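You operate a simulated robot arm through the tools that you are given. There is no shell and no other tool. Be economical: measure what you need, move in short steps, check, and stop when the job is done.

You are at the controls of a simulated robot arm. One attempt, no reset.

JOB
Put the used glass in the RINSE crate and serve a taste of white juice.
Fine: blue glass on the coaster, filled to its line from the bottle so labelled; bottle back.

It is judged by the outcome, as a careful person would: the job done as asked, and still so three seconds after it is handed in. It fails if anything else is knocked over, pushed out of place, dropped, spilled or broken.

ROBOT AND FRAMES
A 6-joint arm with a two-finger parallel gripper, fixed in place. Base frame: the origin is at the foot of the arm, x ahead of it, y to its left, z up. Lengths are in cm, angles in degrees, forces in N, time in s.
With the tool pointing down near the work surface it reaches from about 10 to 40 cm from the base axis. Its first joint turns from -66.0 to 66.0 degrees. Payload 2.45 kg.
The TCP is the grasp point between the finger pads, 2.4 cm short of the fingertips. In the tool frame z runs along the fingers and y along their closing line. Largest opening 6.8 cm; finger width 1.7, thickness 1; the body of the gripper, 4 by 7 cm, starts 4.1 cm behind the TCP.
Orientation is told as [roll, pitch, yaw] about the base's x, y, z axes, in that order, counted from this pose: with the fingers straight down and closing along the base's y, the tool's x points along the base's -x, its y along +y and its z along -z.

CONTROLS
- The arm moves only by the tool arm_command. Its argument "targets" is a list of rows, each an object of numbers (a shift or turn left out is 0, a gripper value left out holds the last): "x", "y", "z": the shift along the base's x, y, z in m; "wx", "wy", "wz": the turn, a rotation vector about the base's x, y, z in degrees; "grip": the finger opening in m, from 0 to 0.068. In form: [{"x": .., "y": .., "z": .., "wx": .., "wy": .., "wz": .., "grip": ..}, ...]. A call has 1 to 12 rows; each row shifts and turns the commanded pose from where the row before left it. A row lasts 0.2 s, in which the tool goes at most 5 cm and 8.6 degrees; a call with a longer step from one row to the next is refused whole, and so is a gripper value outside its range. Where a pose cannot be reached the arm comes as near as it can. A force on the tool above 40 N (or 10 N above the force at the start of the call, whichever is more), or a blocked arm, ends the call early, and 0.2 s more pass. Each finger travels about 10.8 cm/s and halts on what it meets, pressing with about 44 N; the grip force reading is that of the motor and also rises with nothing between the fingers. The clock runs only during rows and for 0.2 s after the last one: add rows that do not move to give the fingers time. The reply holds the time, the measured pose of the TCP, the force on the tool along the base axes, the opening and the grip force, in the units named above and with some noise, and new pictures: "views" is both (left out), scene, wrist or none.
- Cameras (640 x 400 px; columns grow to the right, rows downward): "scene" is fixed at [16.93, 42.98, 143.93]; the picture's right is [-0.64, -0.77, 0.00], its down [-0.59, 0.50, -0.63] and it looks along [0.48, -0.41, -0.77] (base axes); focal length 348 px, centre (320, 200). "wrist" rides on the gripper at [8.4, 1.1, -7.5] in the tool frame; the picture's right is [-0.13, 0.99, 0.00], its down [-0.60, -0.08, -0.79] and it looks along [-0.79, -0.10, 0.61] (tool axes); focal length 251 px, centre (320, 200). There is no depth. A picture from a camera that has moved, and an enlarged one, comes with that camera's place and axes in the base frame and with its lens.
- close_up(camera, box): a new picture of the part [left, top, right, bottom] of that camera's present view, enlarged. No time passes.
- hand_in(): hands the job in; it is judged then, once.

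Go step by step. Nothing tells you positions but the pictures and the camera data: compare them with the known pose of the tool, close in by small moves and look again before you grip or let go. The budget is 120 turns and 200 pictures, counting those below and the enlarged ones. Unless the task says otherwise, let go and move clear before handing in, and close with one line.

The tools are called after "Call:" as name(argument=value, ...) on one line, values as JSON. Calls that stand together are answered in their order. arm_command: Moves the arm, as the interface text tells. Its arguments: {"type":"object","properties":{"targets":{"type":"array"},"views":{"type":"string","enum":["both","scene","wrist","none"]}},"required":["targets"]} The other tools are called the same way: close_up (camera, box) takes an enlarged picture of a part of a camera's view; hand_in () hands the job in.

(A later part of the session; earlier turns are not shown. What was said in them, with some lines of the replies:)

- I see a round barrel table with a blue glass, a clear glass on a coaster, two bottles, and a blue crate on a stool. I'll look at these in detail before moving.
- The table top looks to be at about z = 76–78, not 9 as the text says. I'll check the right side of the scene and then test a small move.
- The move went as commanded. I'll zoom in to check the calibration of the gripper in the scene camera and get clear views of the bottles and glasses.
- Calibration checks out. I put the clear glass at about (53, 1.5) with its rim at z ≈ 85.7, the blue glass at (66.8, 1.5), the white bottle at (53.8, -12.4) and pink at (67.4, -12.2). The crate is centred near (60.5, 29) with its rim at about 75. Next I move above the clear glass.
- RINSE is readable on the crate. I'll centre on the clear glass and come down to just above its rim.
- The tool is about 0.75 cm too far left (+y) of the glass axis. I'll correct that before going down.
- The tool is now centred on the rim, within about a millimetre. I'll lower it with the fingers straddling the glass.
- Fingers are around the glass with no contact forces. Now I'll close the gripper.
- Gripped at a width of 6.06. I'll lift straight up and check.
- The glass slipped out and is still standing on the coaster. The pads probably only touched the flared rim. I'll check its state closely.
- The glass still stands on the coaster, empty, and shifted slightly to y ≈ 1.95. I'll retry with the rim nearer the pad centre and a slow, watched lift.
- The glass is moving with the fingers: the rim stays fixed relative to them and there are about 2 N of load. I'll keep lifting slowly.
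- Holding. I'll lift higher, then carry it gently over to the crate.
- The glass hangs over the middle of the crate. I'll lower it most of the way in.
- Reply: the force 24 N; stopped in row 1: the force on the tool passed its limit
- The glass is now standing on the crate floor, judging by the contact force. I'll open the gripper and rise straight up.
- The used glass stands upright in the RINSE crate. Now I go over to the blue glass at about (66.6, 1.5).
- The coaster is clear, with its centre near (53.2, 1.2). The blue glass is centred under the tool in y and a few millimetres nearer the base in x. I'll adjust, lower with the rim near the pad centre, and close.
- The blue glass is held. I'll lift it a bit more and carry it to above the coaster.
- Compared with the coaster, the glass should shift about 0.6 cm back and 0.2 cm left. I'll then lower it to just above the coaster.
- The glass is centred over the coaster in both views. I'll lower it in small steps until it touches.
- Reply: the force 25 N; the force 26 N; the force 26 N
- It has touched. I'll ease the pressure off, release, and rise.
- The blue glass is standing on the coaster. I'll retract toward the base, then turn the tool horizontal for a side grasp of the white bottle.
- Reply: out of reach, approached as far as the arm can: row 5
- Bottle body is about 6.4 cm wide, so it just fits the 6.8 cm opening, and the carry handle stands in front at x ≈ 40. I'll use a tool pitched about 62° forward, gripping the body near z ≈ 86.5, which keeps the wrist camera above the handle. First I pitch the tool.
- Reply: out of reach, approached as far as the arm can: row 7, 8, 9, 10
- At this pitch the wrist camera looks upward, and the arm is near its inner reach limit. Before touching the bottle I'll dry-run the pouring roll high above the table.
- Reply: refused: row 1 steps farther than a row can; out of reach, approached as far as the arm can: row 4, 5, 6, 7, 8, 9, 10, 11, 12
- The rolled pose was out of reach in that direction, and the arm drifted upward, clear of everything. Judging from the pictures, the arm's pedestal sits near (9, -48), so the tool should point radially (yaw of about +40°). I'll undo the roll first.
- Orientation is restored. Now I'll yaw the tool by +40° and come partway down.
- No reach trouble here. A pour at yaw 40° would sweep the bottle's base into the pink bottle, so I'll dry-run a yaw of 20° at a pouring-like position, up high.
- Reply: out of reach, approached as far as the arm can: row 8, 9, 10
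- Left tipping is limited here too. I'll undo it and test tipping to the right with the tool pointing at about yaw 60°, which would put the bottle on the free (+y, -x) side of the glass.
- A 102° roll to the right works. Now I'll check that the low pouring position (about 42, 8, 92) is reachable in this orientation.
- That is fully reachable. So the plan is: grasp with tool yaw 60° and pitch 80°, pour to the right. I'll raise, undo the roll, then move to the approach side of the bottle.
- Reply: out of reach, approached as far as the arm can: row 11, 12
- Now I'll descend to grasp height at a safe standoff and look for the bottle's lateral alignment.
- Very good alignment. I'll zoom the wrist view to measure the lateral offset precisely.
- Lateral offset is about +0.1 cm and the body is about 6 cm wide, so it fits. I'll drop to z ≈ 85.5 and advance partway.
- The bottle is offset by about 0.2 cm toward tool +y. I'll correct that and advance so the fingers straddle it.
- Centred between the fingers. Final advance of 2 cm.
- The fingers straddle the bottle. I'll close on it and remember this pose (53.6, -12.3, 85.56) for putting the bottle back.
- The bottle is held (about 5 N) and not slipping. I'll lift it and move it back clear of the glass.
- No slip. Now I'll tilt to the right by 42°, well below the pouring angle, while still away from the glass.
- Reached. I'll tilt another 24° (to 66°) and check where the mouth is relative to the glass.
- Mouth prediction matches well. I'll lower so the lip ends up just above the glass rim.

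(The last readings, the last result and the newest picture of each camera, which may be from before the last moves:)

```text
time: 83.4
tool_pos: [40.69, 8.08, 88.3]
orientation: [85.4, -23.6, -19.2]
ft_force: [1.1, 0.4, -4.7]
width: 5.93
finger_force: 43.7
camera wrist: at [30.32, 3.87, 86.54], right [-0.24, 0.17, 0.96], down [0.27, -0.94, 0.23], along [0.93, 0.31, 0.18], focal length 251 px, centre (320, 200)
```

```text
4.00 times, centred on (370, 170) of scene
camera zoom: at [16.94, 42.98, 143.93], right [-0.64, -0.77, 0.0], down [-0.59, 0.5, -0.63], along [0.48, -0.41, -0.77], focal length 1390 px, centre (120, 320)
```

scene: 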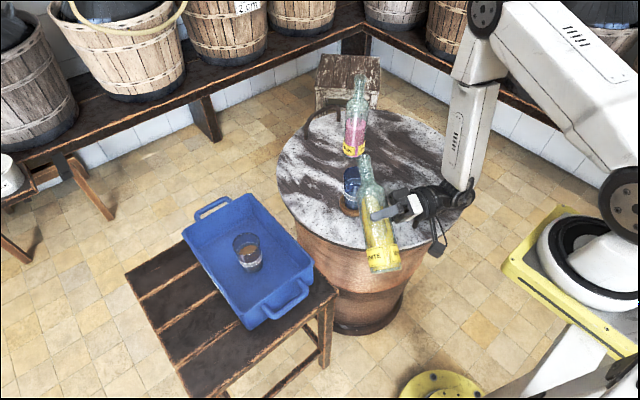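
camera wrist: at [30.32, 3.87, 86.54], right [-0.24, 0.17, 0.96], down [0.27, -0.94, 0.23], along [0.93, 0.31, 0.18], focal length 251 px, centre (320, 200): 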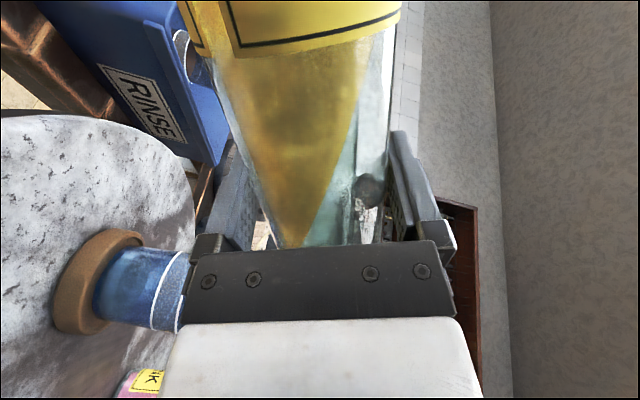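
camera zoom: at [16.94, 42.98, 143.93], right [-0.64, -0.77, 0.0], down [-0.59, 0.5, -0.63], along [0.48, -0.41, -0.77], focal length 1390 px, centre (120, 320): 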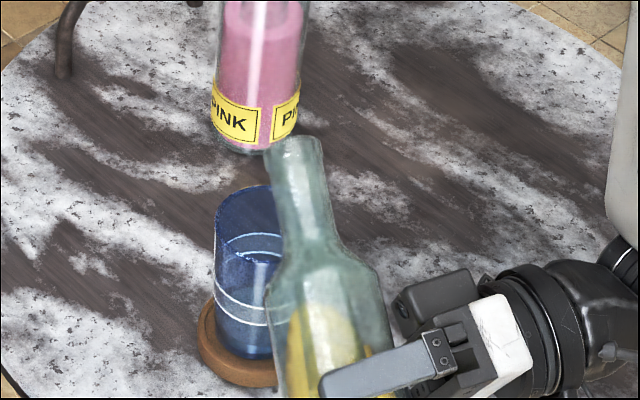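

The mouth is about 1.6 cm short of the glass centre, and tilting will carry it over. I'll continue slowly to about 75°.

Call:
arm_command(targets=[{"x": 0.0015, "y": 0.0026, "wx": 1, "wy": 1.732, "grip": 0.03}, {"wx": 1, "wy": 1.732}, {"wx": 1, "wy": 1.732}, {"wx": 1, "wy": 1.732}, {"wx": 0.5, "wy": 0.866}, {"z": 0}], views="wrist")

Call:
close_up(camera="scene", box=[320, 130, 420, 210])

```text
time: 84.8
tool_pos: [40.71, 8.42, 88.34]
orientation: [87.1, -14.7, -19.7]
ft_force: [0.3, 0.2, -5.2]
width: 5.92
finger_force: 44.0
camera wrist: at [30.25, 4.4, 87.64], right [-0.1, 0.09, 0.99], down [0.29, -0.95, 0.12], along [0.95, 0.3, 0.07], focal length 251 px, centre (320, 200)
```

wrist: 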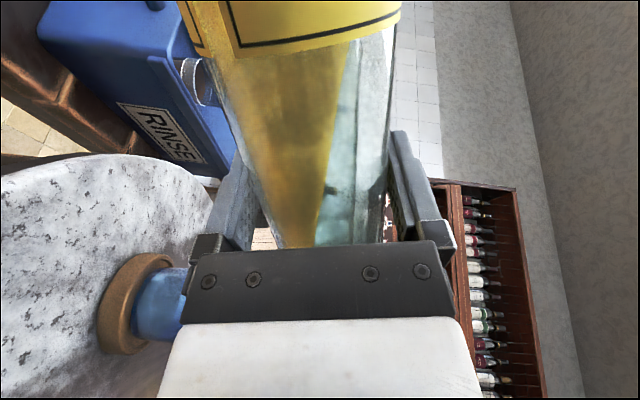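

```text
5.00 times, centred on (370, 170) of scene
camera zoom: at [16.93, 42.98, 143.93], right [-0.64, -0.77, 0.0], down [-0.59, 0.5, -0.63], along [0.48, -0.41, -0.77], focal length 1738 px, centre (70, 350)
```

zoom: 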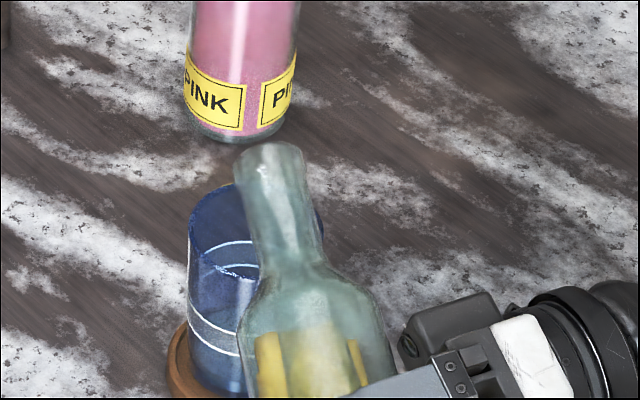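

Call:
arm_command(targets=[{"wx": 1, "wy": 1.732, "grip": 0.03}, {"wx": 0.75, "wy": 1.3}, {"z": 0}, {"z": 0}], views="wrist")

Call:
close_up(camera="scene", box=[320, 130, 420, 210])

```text
time: 85.8
tool_pos: [40.76, 8.57, 88.24]
orientation: [87.8, -11.3, -19.7]
ft_force: [-1.0, 0.7, -5.9]
width: 5.9
finger_force: 43.9
camera wrist: at [30.22, 4.48, 88.06], right [-0.05, 0.06, 1.0], down [0.3, -0.95, 0.07], along [0.95, 0.3, 0.03], focal length 251 px, centre (320, 200)
```

wrist: 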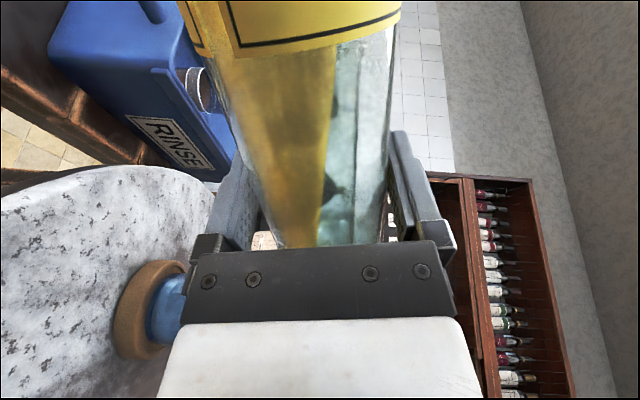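

```text
5.00 times, centred on (370, 170) of scene
camera zoom: at [16.93, 42.98, 143.93], right [-0.64, -0.77, 0.0], down [-0.59, 0.5, -0.63], along [0.48, -0.41, -0.77], focal length 1738 px, centre (70, 350)
```

zoom: 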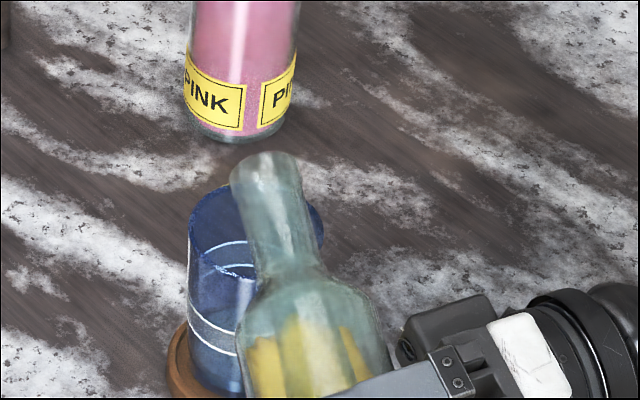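

Call:
arm_command(targets=[{"wx": 0.75, "wy": 1.3, "grip": 0.03}, {"z": 0}, {"z": 0}], views="none")

Call:
close_up(camera="scene", box=[320, 130, 420, 210])

```text
time: 86.6
tool_pos: [40.84, 8.48, 88.31]
orientation: [88.2, -9.8, -19.9]
ft_force: [-0.6, -0.5, -5.3]
width: 5.95
finger_force: 44.0
```

```text
5.00 times, centred on (370, 170) of scene
camera zoom: at [16.93, 42.98, 143.93], right [-0.64, -0.77, 0.0], down [-0.59, 0.5, -0.63], along [0.48, -0.41, -0.77], focal length 1738 px, centre (70, 350)
```

zoom: 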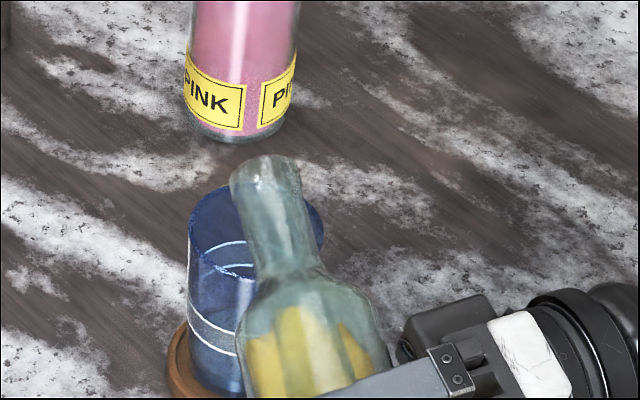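

Call:
arm_command(targets=[{"wx": 1, "wy": 1.732, "grip": 0.03}, {"z": 0}, {"z": 0}], views="none")

Call:
close_up(camera="scene", box=[320, 130, 420, 210])

```text
time: 87.4
tool_pos: [40.82, 8.53, 88.36]
orientation: [88.3, -7.8, -19.8]
ft_force: [0.1, 0.0, -5.1]
width: 5.93
finger_force: 43.9
```

```text
5.00 times, centred on (370, 170) of scene
camera zoom: at [16.93, 42.98, 143.93], right [-0.64, -0.77, 0.0], down [-0.59, 0.5, -0.63], along [0.48, -0.41, -0.77], focal length 1738 px, centre (70, 350)
```

zoom: 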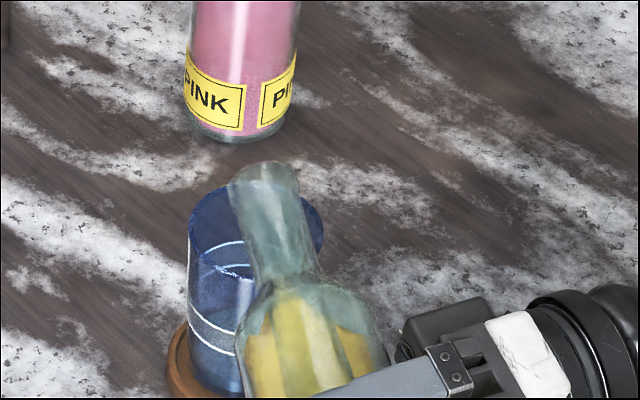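

Call:
arm_command(targets=[{"wx": 0.75, "wy": 1.3, "grip": 0.03}, {"z": 0}, {"z": 0}], views="none")

Call:
close_up(camera="scene", box=[320, 130, 420, 210])

```text
time: 88.2
tool_pos: [40.68, 8.69, 88.12]
orientation: [88.8, -6.2, -20.0]
ft_force: [0.1, -0.6, -5.3]
width: 5.94
finger_force: 43.8
```

```text
5.00 times, centred on (370, 170) of scene
camera zoom: at [16.93, 42.98, 143.93], right [-0.64, -0.77, 0.0], down [-0.59, 0.5, -0.63], along [0.48, -0.41, -0.77], focal length 1738 px, centre (70, 350)
```

zoom: 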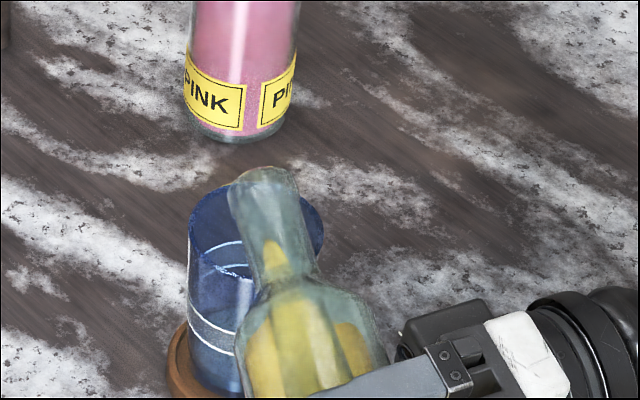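

Liquid has entered the neck. I'll go on in small increments.

Call:
arm_command(targets=[{"wx": 0.5, "wy": 0.866, "grip": 0.03}, {"z": 0}, {"z": 0}], views="none")

Call:
close_up(camera="scene", box=[320, 130, 420, 210])

```text
time: 89.0
tool_pos: [40.71, 8.57, 88.27]
orientation: [88.7, -5.5, -20.0]
ft_force: [0.1, 0.1, -5.2]
width: 5.94
finger_force: 44.6
```

```text
5.00 times, centred on (370, 170) of scene
camera zoom: at [16.93, 42.98, 143.93], right [-0.64, -0.77, 0.0], down [-0.59, 0.5, -0.63], along [0.48, -0.41, -0.77], focal length 1738 px, centre (70, 350)
```

zoom: 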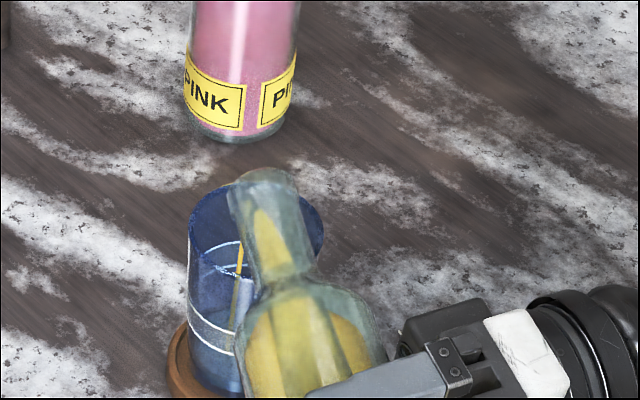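

Juice is flowing into the glass. I'll hold and watch.

Call:
arm_command(targets=[{"z": 0, "grip": 0.03}], views="none")

Call:
close_up(camera="scene", box=[330, 150, 390, 210])

```text
time: 89.4
tool_pos: [40.82, 8.58, 88.35]
orientation: [88.8, -5.4, -20.0]
ft_force: [0.2, 0.6, -6.4]
width: 5.94
finger_force: 43.9
```

```text
6.67 times, centred on (360, 180) of scene
camera zoom: at [16.93, 42.98, 143.93], right [-0.64, -0.77, 0.0], down [-0.59, 0.5, -0.63], along [0.48, -0.41, -0.77], focal length 2317 px, centre (53, 333)
```

zoom: 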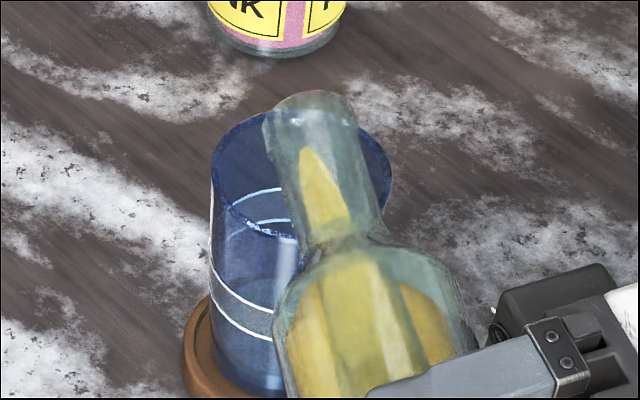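

Call:
arm_command(targets=[{"wx": 0.35, "wy": 0.606, "grip": 0.03}, {"z": 0}, {"z": 0}], views="none")

Call:
close_up(camera="scene", box=[330, 150, 390, 210])

```text
time: 90.2
tool_pos: [40.74, 8.61, 88.45]
orientation: [89.0, -4.6, -19.9]
ft_force: [-0.3, -0.5, -4.5]
width: 5.91
finger_force: 44.0
```

```text
6.67 times, centred on (360, 180) of scene
camera zoom: at [16.93, 42.98, 143.93], right [-0.64, -0.77, 0.0], down [-0.59, 0.5, -0.63], along [0.48, -0.41, -0.77], focal length 2317 px, centre (53, 333)
```

zoom: 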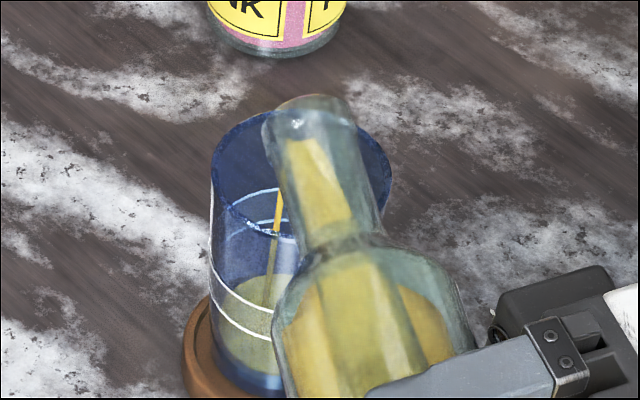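

Flow continues, with the level about 2 cm above the base. The frosted band lies at about 4.6–6.4 cm, so I'll keep watching.

Call:
arm_command(targets=[{"z": 0, "grip": 0.03}], views="none")

Call:
close_up(camera="scene", box=[330, 150, 390, 210])

```text
time: 90.6
tool_pos: [40.73, 8.6, 88.23]
orientation: [89.1, -4.6, -20.0]
ft_force: [-0.1, 0.4, -6.3]
width: 5.95
finger_force: 44.2
```

```text
6.67 times, centred on (360, 180) of scene
camera zoom: at [16.93, 42.98, 143.93], right [-0.64, -0.77, 0.0], down [-0.59, 0.5, -0.63], along [0.48, -0.41, -0.77], focal length 2317 px, centre (53, 333)
```

zoom: 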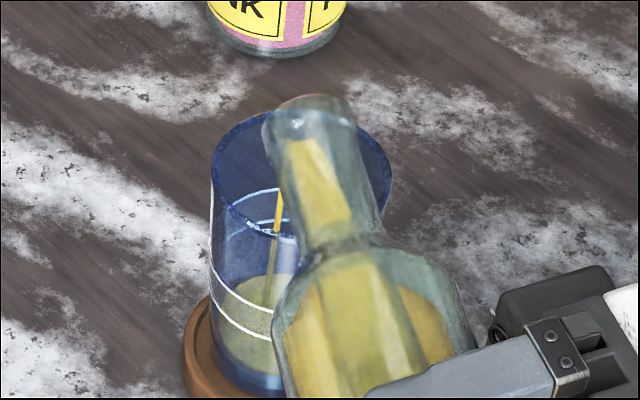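

Call:
arm_command(targets=[{"z": 0, "grip": 0.03}, {"z": 0}, {"z": 0}], views="none")

Call:
close_up(camera="scene", box=[330, 150, 390, 210])

```text
time: 91.4
tool_pos: [40.78, 8.54, 88.38]
orientation: [89.0, -4.7, -20.0]
ft_force: [0.0, 0.7, -5.7]
width: 5.94
finger_force: 44.2
```

```text
6.67 times, centred on (360, 180) of scene
camera zoom: at [16.93, 42.98, 143.93], right [-0.64, -0.77, 0.0], down [-0.59, 0.5, -0.63], along [0.48, -0.41, -0.77], focal length 2317 px, centre (53, 333)
```

zoom: 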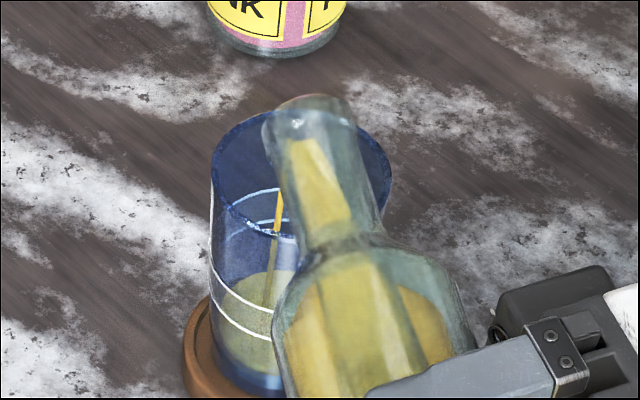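

A slow, steady flow, with the level rising. I'll wait about 1.6 s more.

Call:
arm_command(targets=[{"z": 0, "grip": 0.03}, {"z": 0}, {"z": 0}, {"z": 0}, {"z": 0}, {"z": 0}, {"z": 0}], views="none")

Call:
close_up(camera="scene", box=[330, 150, 390, 210])

```text
time: 93.0
tool_pos: [40.69, 8.55, 88.33]
orientation: [89.0, -4.8, -19.9]
ft_force: [0.0, -0.3, -5.3]
width: 5.95
finger_force: 44.0
```

```text
6.67 times, centred on (360, 180) of scene
camera zoom: at [16.93, 42.98, 143.93], right [-0.64, -0.77, 0.0], down [-0.59, 0.5, -0.63], along [0.48, -0.41, -0.77], focal length 2317 px, centre (53, 333)
```

zoom: 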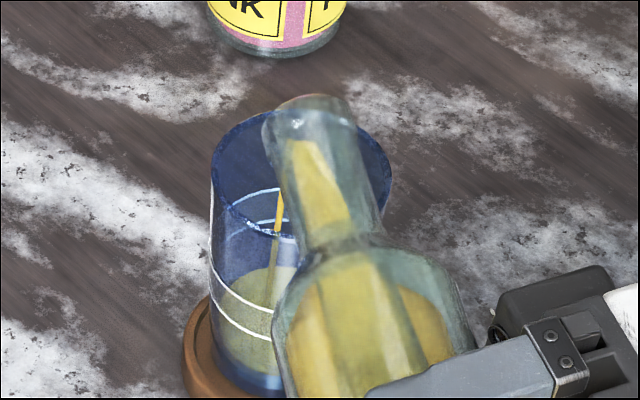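

Call:
arm_command(targets=[{"wx": 0.25, "wy": 0.433, "grip": 0.03}, {"z": 0}, {"z": 0}, {"z": 0}, {"z": 0}], views="none")

Call:
close_up(camera="scene", box=[330, 150, 390, 210])

```text
time: 94.2
tool_pos: [40.81, 8.58, 88.28]
orientation: [88.9, -4.2, -19.9]
ft_force: [-0.7, 0.2, -4.9]
width: 5.94
finger_force: 43.5
```

```text
6.67 times, centred on (360, 180) of scene
camera zoom: at [16.93, 42.98, 143.93], right [-0.64, -0.77, 0.0], down [-0.59, 0.5, -0.63], along [0.48, -0.41, -0.77], focal length 2317 px, centre (53, 333)
```

zoom: 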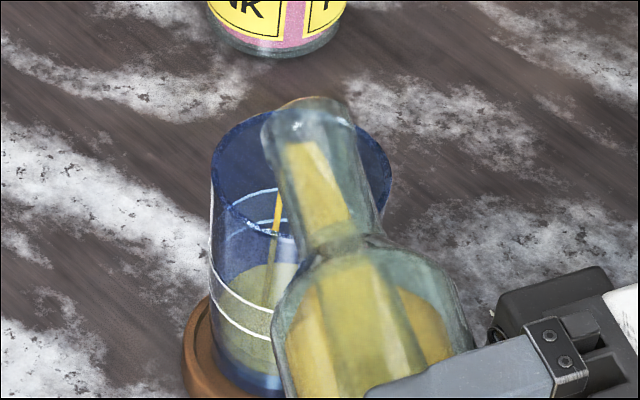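

Call:
arm_command(targets=[{"wx": 0.35, "wy": 0.606, "grip": 0.03}, {"z": 0}, {"z": 0}, {"z": 0}, {"z": 0}], views="none")

Call:
close_up(camera="scene", box=[330, 150, 390, 210])

```text
time: 95.4
tool_pos: [40.74, 8.64, 88.41]
orientation: [89.2, -3.6, -20.0]
ft_force: [0.9, -0.6, -5.9]
width: 5.91
finger_force: 44.4
```

```text
6.67 times, centred on (360, 180) of scene
camera zoom: at [16.93, 42.98, 143.93], right [-0.64, -0.77, 0.0], down [-0.59, 0.5, -0.63], along [0.48, -0.41, -0.77], focal length 2317 px, centre (53, 333)
```

zoom: 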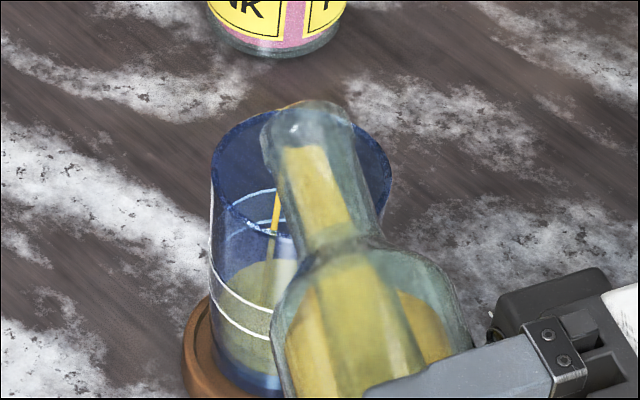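

Call:
arm_command(targets=[{"wx": 0.4, "wy": 0.693, "grip": 0.03}, {"z": 0}, {"z": 0}, {"z": 0}, {"z": 0}, {"z": 0}, {"z": 0}], views="none")

Call:
close_up(camera="scene", box=[330, 150, 390, 210])

```text
time: 97.0
tool_pos: [40.8, 8.51, 88.33]
orientation: [89.4, -2.7, -20.0]
ft_force: [0.1, 0.1, -4.8]
width: 5.94
finger_force: 44.5
```

```text
6.67 times, centred on (360, 180) of scene
camera zoom: at [16.93, 42.98, 143.93], right [-0.64, -0.77, 0.0], down [-0.59, 0.5, -0.63], along [0.48, -0.41, -0.77], focal length 2317 px, centre (53, 333)
```

zoom: 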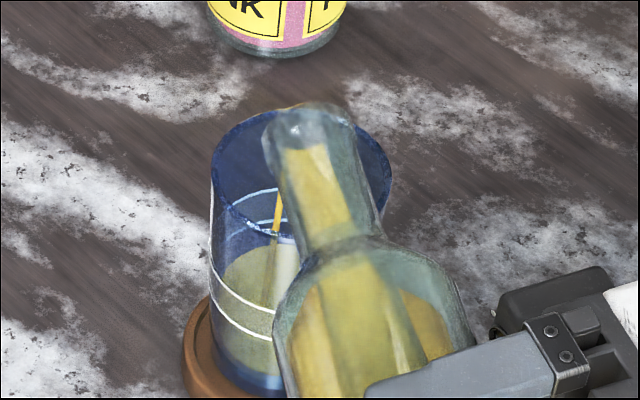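

Call:
arm_command(targets=[{"z": 0, "grip": 0.03}, {"z": 0}, {"z": 0}, {"z": 0}, {"z": 0}, {"z": 0}, {"z": 0}, {"z": 0}, {"z": 0}], views="none")

Call:
close_up(camera="scene", box=[330, 150, 390, 210])

```text
time: 99.0
tool_pos: [40.79, 8.51, 88.33]
orientation: [89.2, -2.7, -19.9]
ft_force: [0.5, 0.7, -5.5]
width: 5.89
finger_force: 44.0
```

```text
6.67 times, centred on (360, 180) of scene
camera zoom: at [16.93, 42.98, 143.93], right [-0.64, -0.77, 0.0], down [-0.59, 0.5, -0.63], along [0.48, -0.41, -0.77], focal length 2317 px, centre (53, 333)
```

zoom: 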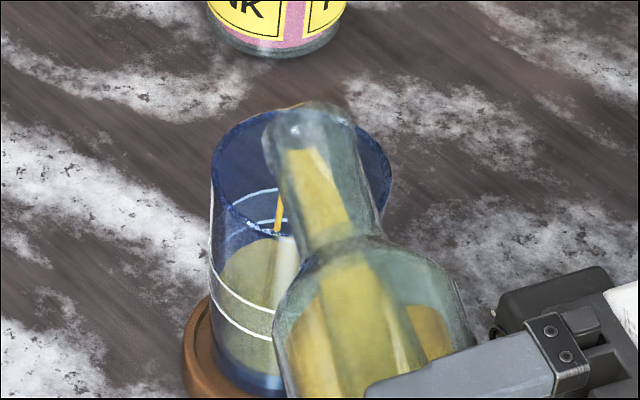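

The level is approaching the lower edge of the band. I'll continue.

Call:
arm_command(targets=[{"z": 0, "grip": 0.03}, {"z": 0}, {"z": 0}, {"z": 0}, {"z": 0}, {"z": 0}, {"z": 0}, {"z": 0}, {"z": 0}], views="none")

Call:
close_up(camera="scene", box=[335, 150, 375, 205])

```text
time: 101.0
tool_pos: [40.74, 8.57, 88.34]
orientation: [89.3, -2.8, -19.9]
ft_force: [1.3, -0.5, -4.3]
width: 5.92
finger_force: 43.7
```

```text
7.27 times, centred on (355, 178) of scene
camera zoom: at [16.93, 42.98, 143.93], right [-0.64, -0.77, 0.0], down [-0.59, 0.5, -0.63], along [0.48, -0.41, -0.77], focal length 2527 px, centre (66, 364)
```

zoom: 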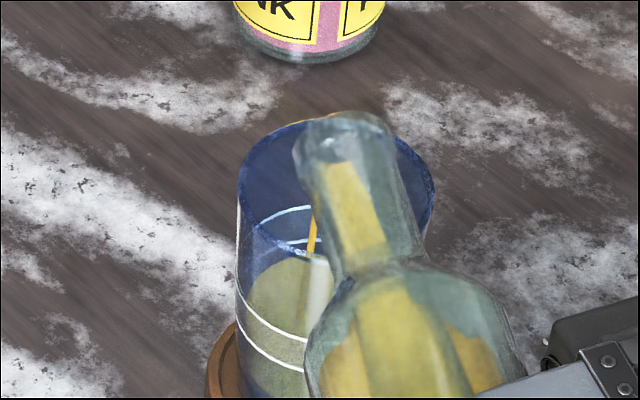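

Call:
arm_command(targets=[{"wx": 0.25, "wy": 0.433, "grip": 0.03}, {"z": 0}, {"z": 0}, {"z": 0}, {"z": 0}, {"z": 0}, {"z": 0}], views="none")

Call:
close_up(camera="scene", box=[335, 150, 375, 205])

```text
time: 102.6
tool_pos: [40.76, 8.32, 88.36]
orientation: [89.4, -2.2, -19.9]
ft_force: [-1.3, 0.5, -4.8]
width: 5.93
finger_force: 44.0
```

```text
7.27 times, centred on (355, 178) of scene
camera zoom: at [16.93, 42.98, 143.93], right [-0.64, -0.77, 0.0], down [-0.59, 0.5, -0.63], along [0.48, -0.41, -0.77], focal length 2527 px, centre (66, 364)
```

zoom: 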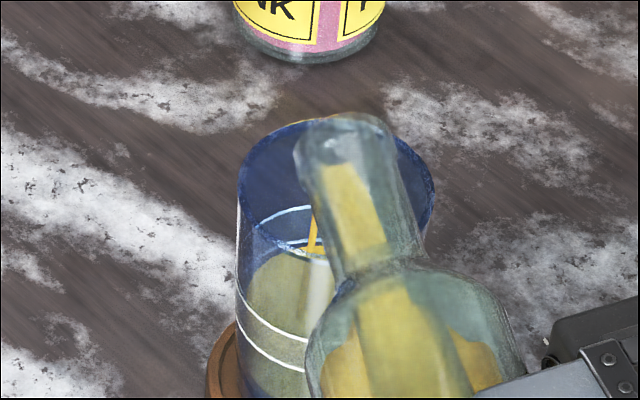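

Call:
arm_command(targets=[{"wx": 0.15, "wy": 0.26, "grip": 0.03}, {"z": 0}, {"z": 0}, {"z": 0}, {"z": 0}, {"z": 0}, {"z": 0}, {"z": 0}], views="none")

Call:
close_up(camera="scene", box=[335, 150, 375, 205])

```text
time: 104.4
tool_pos: [40.67, 8.41, 88.43]
orientation: [89.4, -1.9, -19.9]
ft_force: [-0.8, 0.0, -5.5]
width: 5.92
finger_force: 43.6
```

```text
7.27 times, centred on (355, 178) of scene
camera zoom: at [16.93, 42.98, 143.93], right [-0.64, -0.77, 0.0], down [-0.59, 0.5, -0.63], along [0.48, -0.41, -0.77], focal length 2527 px, centre (66, 364)
```

zoom: 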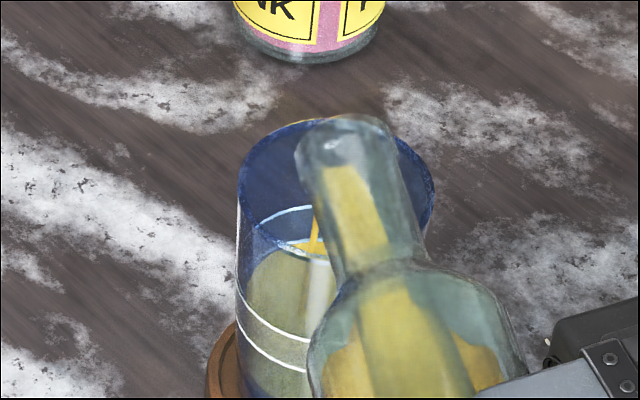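

The level has reached the lower edge of the band. A bit more is needed to reach mid-band.

Call:
arm_command(targets=[{"wx": 0.15, "wy": 0.26, "grip": 0.03}, {"z": 0}, {"z": 0}, {"z": 0}, {"z": 0}, {"z": 0}, {"z": 0}, {"z": 0}], views="none")

Call:
close_up(camera="scene", box=[340, 160, 370, 190])

```text
time: 106.2
tool_pos: [40.76, 8.33, 88.47]
orientation: [89.5, -1.7, -20.1]
ft_force: [0.2, -0.1, -5.3]
width: 5.89
finger_force: 43.9
```

```text
13.33 times, centred on (355, 175) of scene
camera zoom: at [16.93, 42.98, 143.93], right [-0.64, -0.77, 0.0], down [-0.59, 0.5, -0.63], along [0.48, -0.41, -0.77], focal length 4633 px, centre (-147, 533)
```

zoom: 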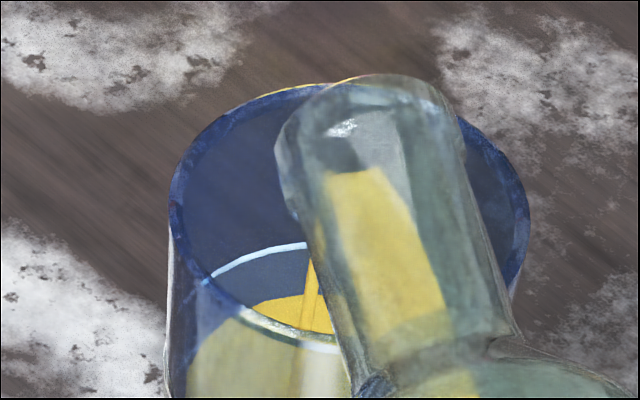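

The level is just into the band. I'll continue a little longer.

Call:
arm_command(targets=[{"wx": 0.1, "wy": 0.173, "grip": 0.03}, {"z": 0}, {"z": 0}, {"z": 0}, {"z": 0}, {"z": 0}, {"z": 0}, {"z": 0}], views="none")

Call:
close_up(camera="scene", box=[340, 160, 370, 190])

```text
time: 108.0
tool_pos: [40.77, 8.54, 88.34]
orientation: [89.5, -1.5, -19.9]
ft_force: [-0.1, 0.7, -4.9]
width: 5.91
finger_force: 43.9
```

```text
13.33 times, centred on (355, 175) of scene
camera zoom: at [16.93, 42.98, 143.93], right [-0.64, -0.77, 0.0], down [-0.59, 0.5, -0.63], along [0.48, -0.41, -0.77], focal length 4633 px, centre (-147, 533)
```

zoom: 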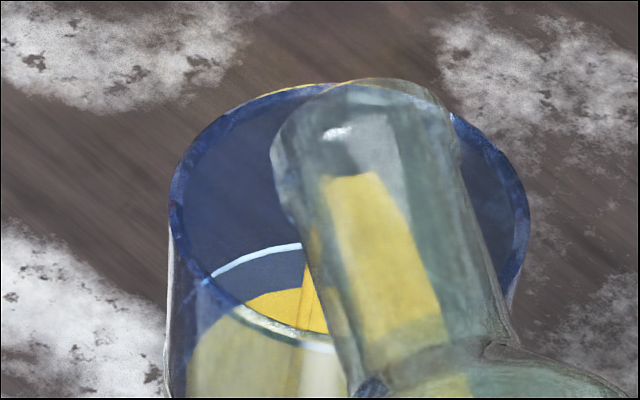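

Nearly mid-band. I'll let it run one more second, then tilt back to stop.

Call:
arm_command(targets=[{"z": 0, "grip": 0.03}, {"z": 0}, {"z": 0}, {"z": 0}, {"z": 0}, {"wx": -2.5, "wy": -4.33}, {"wx": -2.5, "wy": -4.33}, {"wx": -2.5, "wy": -4.33}, {"z": 0}], views="scene")

Call:
close_up(camera="scene", box=[335, 150, 375, 205])

```text
time: 110.0
tool_pos: [40.79, 8.52, 88.29]
orientation: [86.8, -16.3, -19.6]
ft_force: [0.0, 0.5, -5.6]
width: 5.95
finger_force: 43.7
```

scene: 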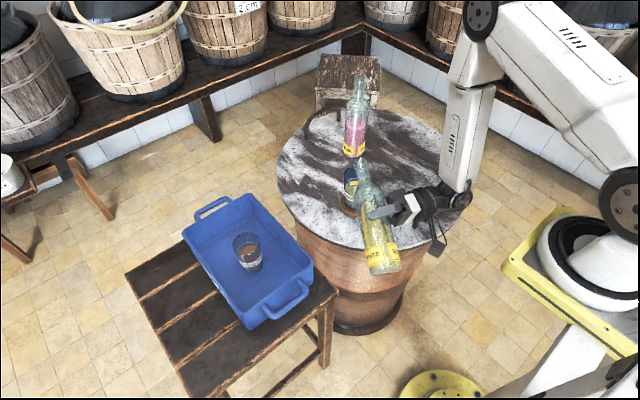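

```text
7.27 times, centred on (355, 178) of scene
camera zoom: at [16.93, 42.98, 143.93], right [-0.64, -0.77, 0.0], down [-0.59, 0.5, -0.63], along [0.48, -0.41, -0.77], focal length 2527 px, centre (66, 364)
```

zoom: 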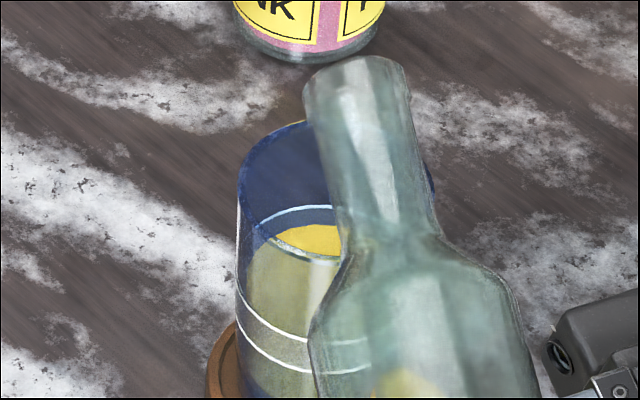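

Flow has stopped and the level is right at mid-band. I'll raise the bottle and bring it back toward upright, retracing my path.

Call:
arm_command(targets=[{"z": 0.008, "wx": -1.5, "wy": -2.598, "grip": 0.03}, {"z": 0.016, "wx": -2.5, "wy": -4.33}, {"z": 0.018, "wx": -3, "wy": -5.196}, {"z": 0.018, "wx": -3, "wy": -5.196}, {"z": 0.016, "wx": -3, "wy": -5.196}, {"z": 0.012, "wx": -2.75, "wy": -4.763}, {"z": 0}], views="wrist")

Call:
close_up(camera="scene", box=[320, 150, 390, 220])

```text
time: 111.6
tool_pos: [40.62, 8.51, 97.0]
orientation: [78.9, -47.1, -15.3]
ft_force: [1.2, 0.4, -4.5]
width: 5.94
finger_force: 43.8
camera wrist: at [31.49, 3.71, 92.64], right [-0.55, 0.35, 0.76], down [0.13, -0.86, 0.49], along [0.82, 0.37, 0.43], focal length 251 px, centre (320, 200)
```

wrist: 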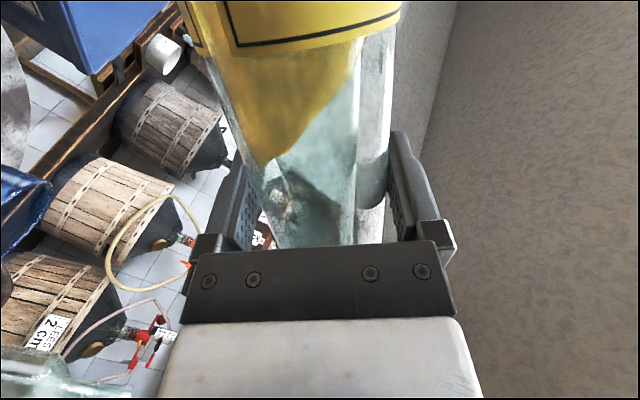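

```text
5.71 times, centred on (355, 185) of scene
camera zoom: at [16.93, 42.98, 143.93], right [-0.64, -0.77, 0.0], down [-0.59, 0.5, -0.63], along [0.48, -0.41, -0.77], focal length 1986 px, centre (120, 286)
```

zoom: 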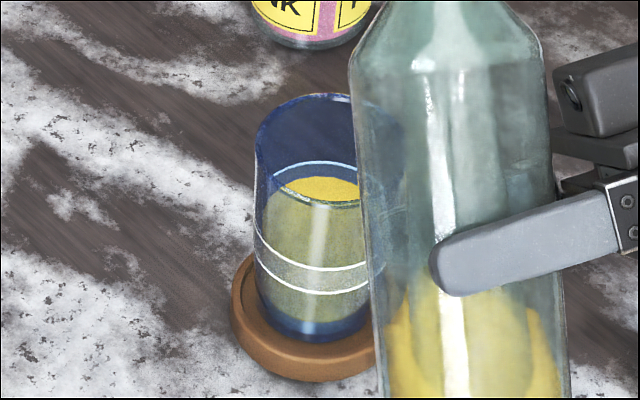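

No spill visible. Now I'll translate back and set the bottle upright again.

Call:
arm_command(targets=[{"x": 0.002, "y": -0.01, "grip": 0.03}, {"x": 0.004, "y": -0.02}, {"x": 0.006, "y": -0.024}, {"x": 0.006, "y": -0.024}, {"x": 0.006, "y": -0.024}, {"x": 0.006, "y": -0.024}, {"x": 0.006, "y": -0.022}, {"x": 0.003, "y": -0.018}, {"z": 0}], views="none")

Call:
arm_command(targets=[{"wx": -1.5, "wy": -2.598, "grip": 0.03}, {"wx": -3, "wy": -5.196}, {"wx": -3, "wy": -5.196}, {"wx": -3, "wy": -5.196}, {"wx": -3, "wy": -5.196}, {"wx": -3, "wy": -5.196}, {"wx": -3, "wy": -5.196}, {"wx": -1.5, "wy": -2.598}, {"z": 0}], views="both")

```text
time: 113.6
tool_pos: [44.55, -8.06, 97.34]
orientation: [78.8, -46.9, -15.3]
ft_force: [0.1, 0.6, -4.3]
width: 5.9
finger_force: 43.9
```

```text
time: 115.6
tool_pos: [44.85, -8.07, 97.29]
orientation: [-0.4, -80.0, 60.1]
ft_force: [-0.4, 0.4, -4.4]
width: 5.94
finger_force: 44.2
camera wrist: at [39.29, -15.11, 90.28], right [-0.85, 0.52, 0.13], down [-0.27, -0.62, 0.73], along [0.46, 0.58, 0.67], focal length 251 px, centre (320, 200)
```

scene: 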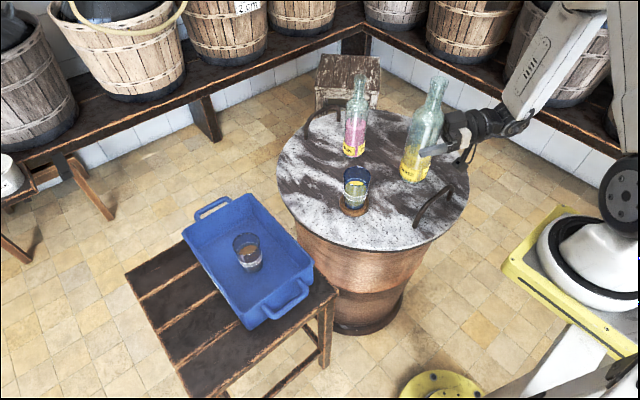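
wrist: 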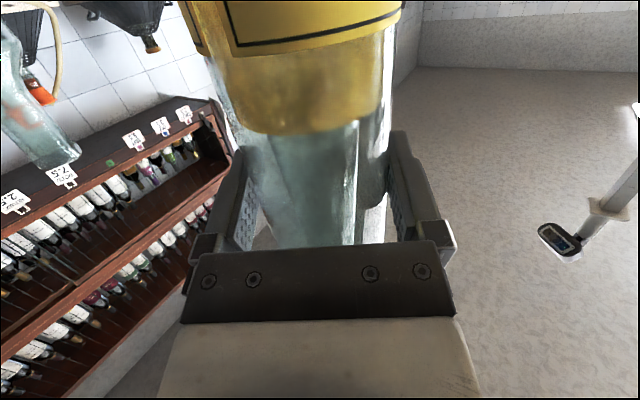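

Upright again. I'll go back over the bottle's original spot and most of the way down.

Call:
arm_command(targets=[{"x": 0.01, "y": -0.005, "grip": 0.03}, {"x": 0.02, "y": -0.01}, {"x": 0.024, "y": -0.011}, {"x": 0.02, "y": -0.01}, {"x": 0.0135, "y": -0.006}, {"z": -0.015}, {"z": -0.022}, {"z": -0.022}, {"z": -0.022}, {"z": -0.015}, {"z": 0}], views="scene")

Call:
close_up(camera="scene", box=[340, 80, 500, 200])

```text
time: 118.0
tool_pos: [53.49, -12.32, 87.5]
orientation: [-0.1, -80.0, 59.9]
ft_force: [-0.4, -0.6, -4.5]
width: 5.91
finger_force: 43.5
```

scene: 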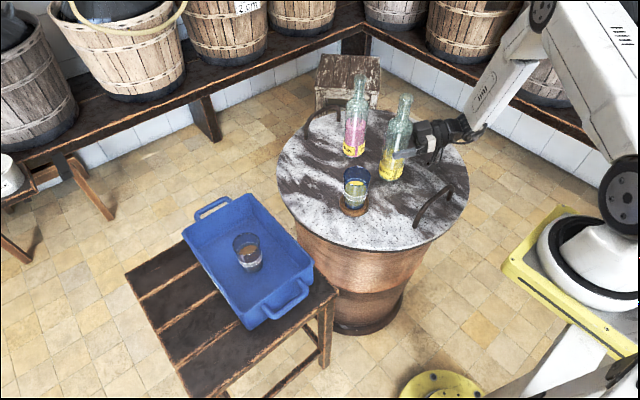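

```text
3.33 times, centred on (420, 140) of scene
camera zoom: at [16.94, 42.98, 143.93], right [-0.64, -0.77, 0.0], down [-0.59, 0.5, -0.63], along [0.48, -0.41, -0.77], focal length 1158 px, centre (-13, 400)
```

zoom: 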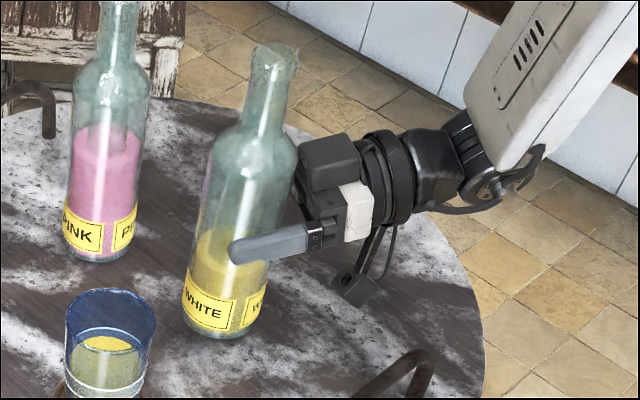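

Call:
arm_command(targets=[{"z": -0.007, "x": 0.001, "grip": 0.03}, {"z": -0.006}, {"z": 0}], views="none")

Call:
arm_command(targets=[{"z": -0.002, "grip": 0.03}, {"z": 0}], views="none")

Call:
arm_command(targets=[{"z": -0.002, "grip": 0.03}, {"z": 0}], views="none")

```text
time: 118.8
tool_pos: [53.3, -12.28, 86.4]
orientation: [-0.1, -80.0, 59.9]
ft_force: [0.4, 0.2, -4.9]
width: 5.93
finger_force: 43.9
```

```text
time: 119.4
tool_pos: [53.36, -12.26, 86.08]
orientation: [0.0, -80.1, 59.8]
ft_force: [-0.5, -0.2, -4.7]
width: 5.92
finger_force: 43.9
```

```text
time: 120.0
tool_pos: [53.46, -12.3, 85.74]
orientation: [0.1, -80.1, 59.8]
ft_force: [0.1, -0.6, -4.2]
width: 5.9
finger_force: 44.2
```

Call:
arm_command(targets=[{"z": -0.0015, "grip": 0.03}, {"z": 0}], views="none")

Call:
arm_command(targets=[{"z": -0.0012, "grip": 0.03}, {"z": 0}], views="none")

Call:
close_up(camera="scene", box=[340, 80, 500, 200])

```text
time: 120.6
tool_pos: [53.41, -12.34, 85.87]
orientation: [0.1, -80.0, 59.9]
ft_force: [0.1, -0.6, -3.7]
width: 5.93
finger_force: 43.9
```

```text
time: 121.2
tool_pos: [53.44, -12.35, 85.65]
orientation: [-0.1, -80.0, 59.9]
ft_force: [0.3, -0.2, -5.2]
width: 5.91
finger_force: 44.2
```

```text
3.33 times, centred on (420, 140) of scene
camera zoom: at [16.94, 42.98, 143.93], right [-0.64, -0.77, 0.0], down [-0.59, 0.5, -0.63], along [0.48, -0.41, -0.77], focal length 1158 px, centre (-13, 400)
```

zoom: 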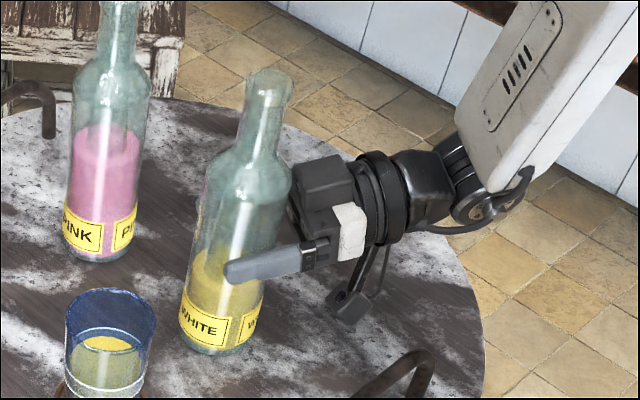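

Call:
arm_command(targets=[{"x": 0.002, "y": 0.0015, "grip": 0.03}, {"z": -0.0012}, {"z": 0}], views="none")

Call:
arm_command(targets=[{"z": -0.0012, "grip": 0.03}, {"z": 0}], views="none")

Call:
arm_command(targets=[{"z": -0.0012, "grip": 0.03}, {"z": 0}], views="none")

```text
time: 122.0
tool_pos: [53.79, -12.24, 85.52]
orientation: [-0.2, -80.2, 60.0]
ft_force: [-5.4, -0.4, 10.1]
width: 5.92
finger_force: 44.5
```

```text
time: 122.6
tool_pos: [53.76, -12.06, 85.48]
orientation: [-0.8, -80.3, 60.6]
ft_force: [-1.8, 4.9, 25.4]
width: 5.93
finger_force: 43.6
```

```text
time: 123.2
tool_pos: [53.69, -12.17, 85.44]
orientation: [-0.3, -80.4, 60.3]
ft_force: [-2.7, 0.2, 24.8]
width: 5.91
finger_force: 43.6
```

Contact with the table. I'll relieve the pressure slightly, then open.

Call:
arm_command(targets=[{"z": 0.0022, "grip": 0.03}, {"z": 0}, {"grip": 0.064}, {"grip": 0.068}, {"grip": 0.068}], views="both")

Call:
close_up(camera="scene", box=[340, 80, 500, 200])

```text
time: 124.4
tool_pos: [53.77, -12.23, 85.49]
orientation: [0.0, -80.0, 59.8]
ft_force: [-0.2, -0.5, -0.7]
width: 6.8
finger_force: 0.1
camera wrist: at [48.36, -19.21, 78.51], right [-0.85, 0.52, 0.13], down [-0.27, -0.62, 0.73], along [0.46, 0.58, 0.67], focal length 251 px, centre (320, 200)
```

scene: 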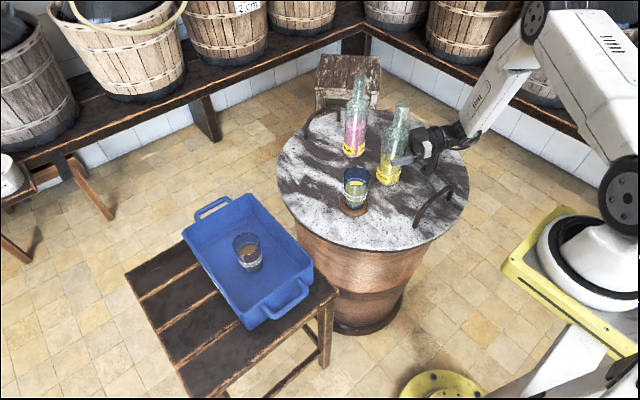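
wrist: 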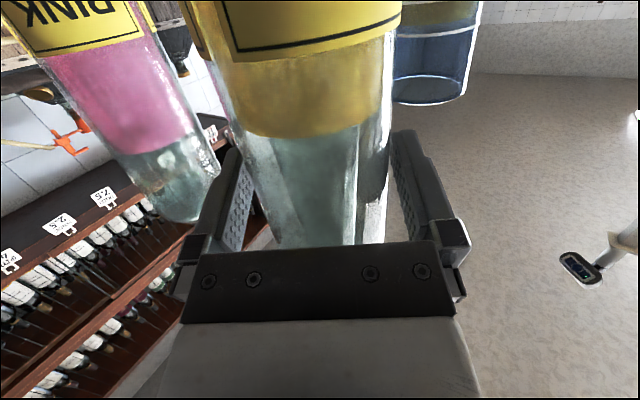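

```text
3.33 times, centred on (420, 140) of scene
camera zoom: at [16.93, 42.98, 143.93], right [-0.64, -0.77, 0.0], down [-0.59, 0.5, -0.63], along [0.48, -0.41, -0.77], focal length 1158 px, centre (-13, 400)
```

zoom: 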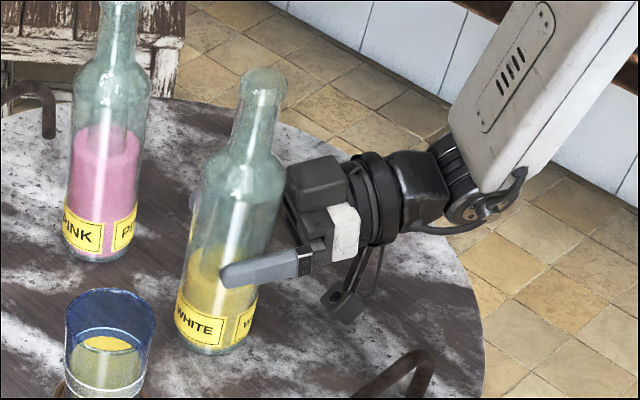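

Released, with the bottle back within millimetres of its original spot. I'll back straight out along the approach line.

Call:
arm_command(targets=[{"x": -0.005, "y": -0.0087, "grip": 0.068}, {"x": -0.0075, "y": -0.013}, {"x": -0.01, "y": -0.0173}, {"x": -0.0125, "y": -0.0217}, {"x": -0.0175, "y": -0.0303}, {"x": -0.0175, "y": -0.0303}, {"z": 0.04}, {"z": 0.045}, {"z": 0.045}, {"z": 0}], views="scene")

Call:
close_up(camera="scene", box=[310, 70, 430, 220])

Call:
close_up(camera="scene", box=[330, 155, 385, 220])

```text
time: 126.6
tool_pos: [46.63, -24.37, 98.53]
orientation: [0.0, -79.9, 59.6]
ft_force: [-0.4, 0.5, -0.4]
width: 6.8
finger_force: 0.1
```

scene: 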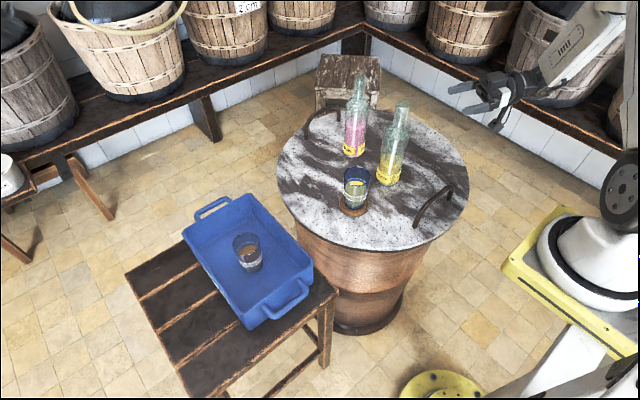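

```text
2.67 times, centred on (370, 145) of scene
camera zoom: at [16.93, 42.98, 143.93], right [-0.64, -0.77, 0.0], down [-0.59, 0.5, -0.63], along [0.48, -0.41, -0.77], focal length 927 px, centre (187, 347)
```

zoom: 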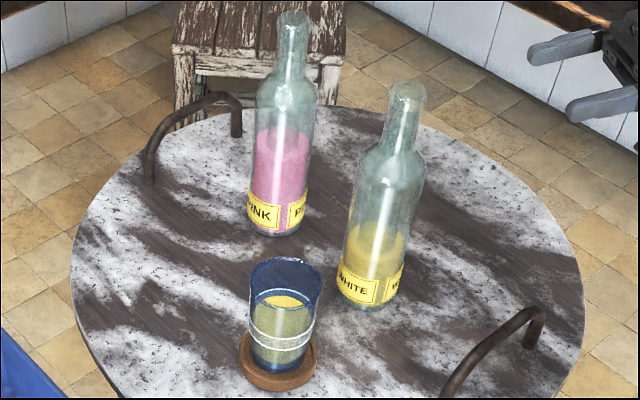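

```text
6.15 times, centred on (358, 188) of scene
camera zoom: at [16.93, 42.98, 143.93], right [-0.64, -0.77, 0.0], down [-0.59, 0.5, -0.63], along [0.48, -0.41, -0.77], focal length 2138 px, centre (89, 277)
```

zoom: 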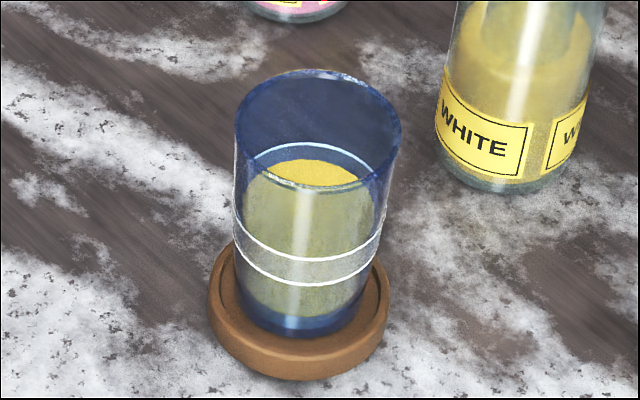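

The used glass stands in the RINSE crate. The blue glass is on the coaster with white juice at mid-band, the bottle is back in place, nothing is spilled, and the arm is clear. I'm handing in.

Call:
hand_in()

```text
The job is handed in.
```

The used glass is in the RINSE crate. The blue glass is on the coaster, filled to its line with white juice, and the white bottle is back in its place with nothing visibly spilled.
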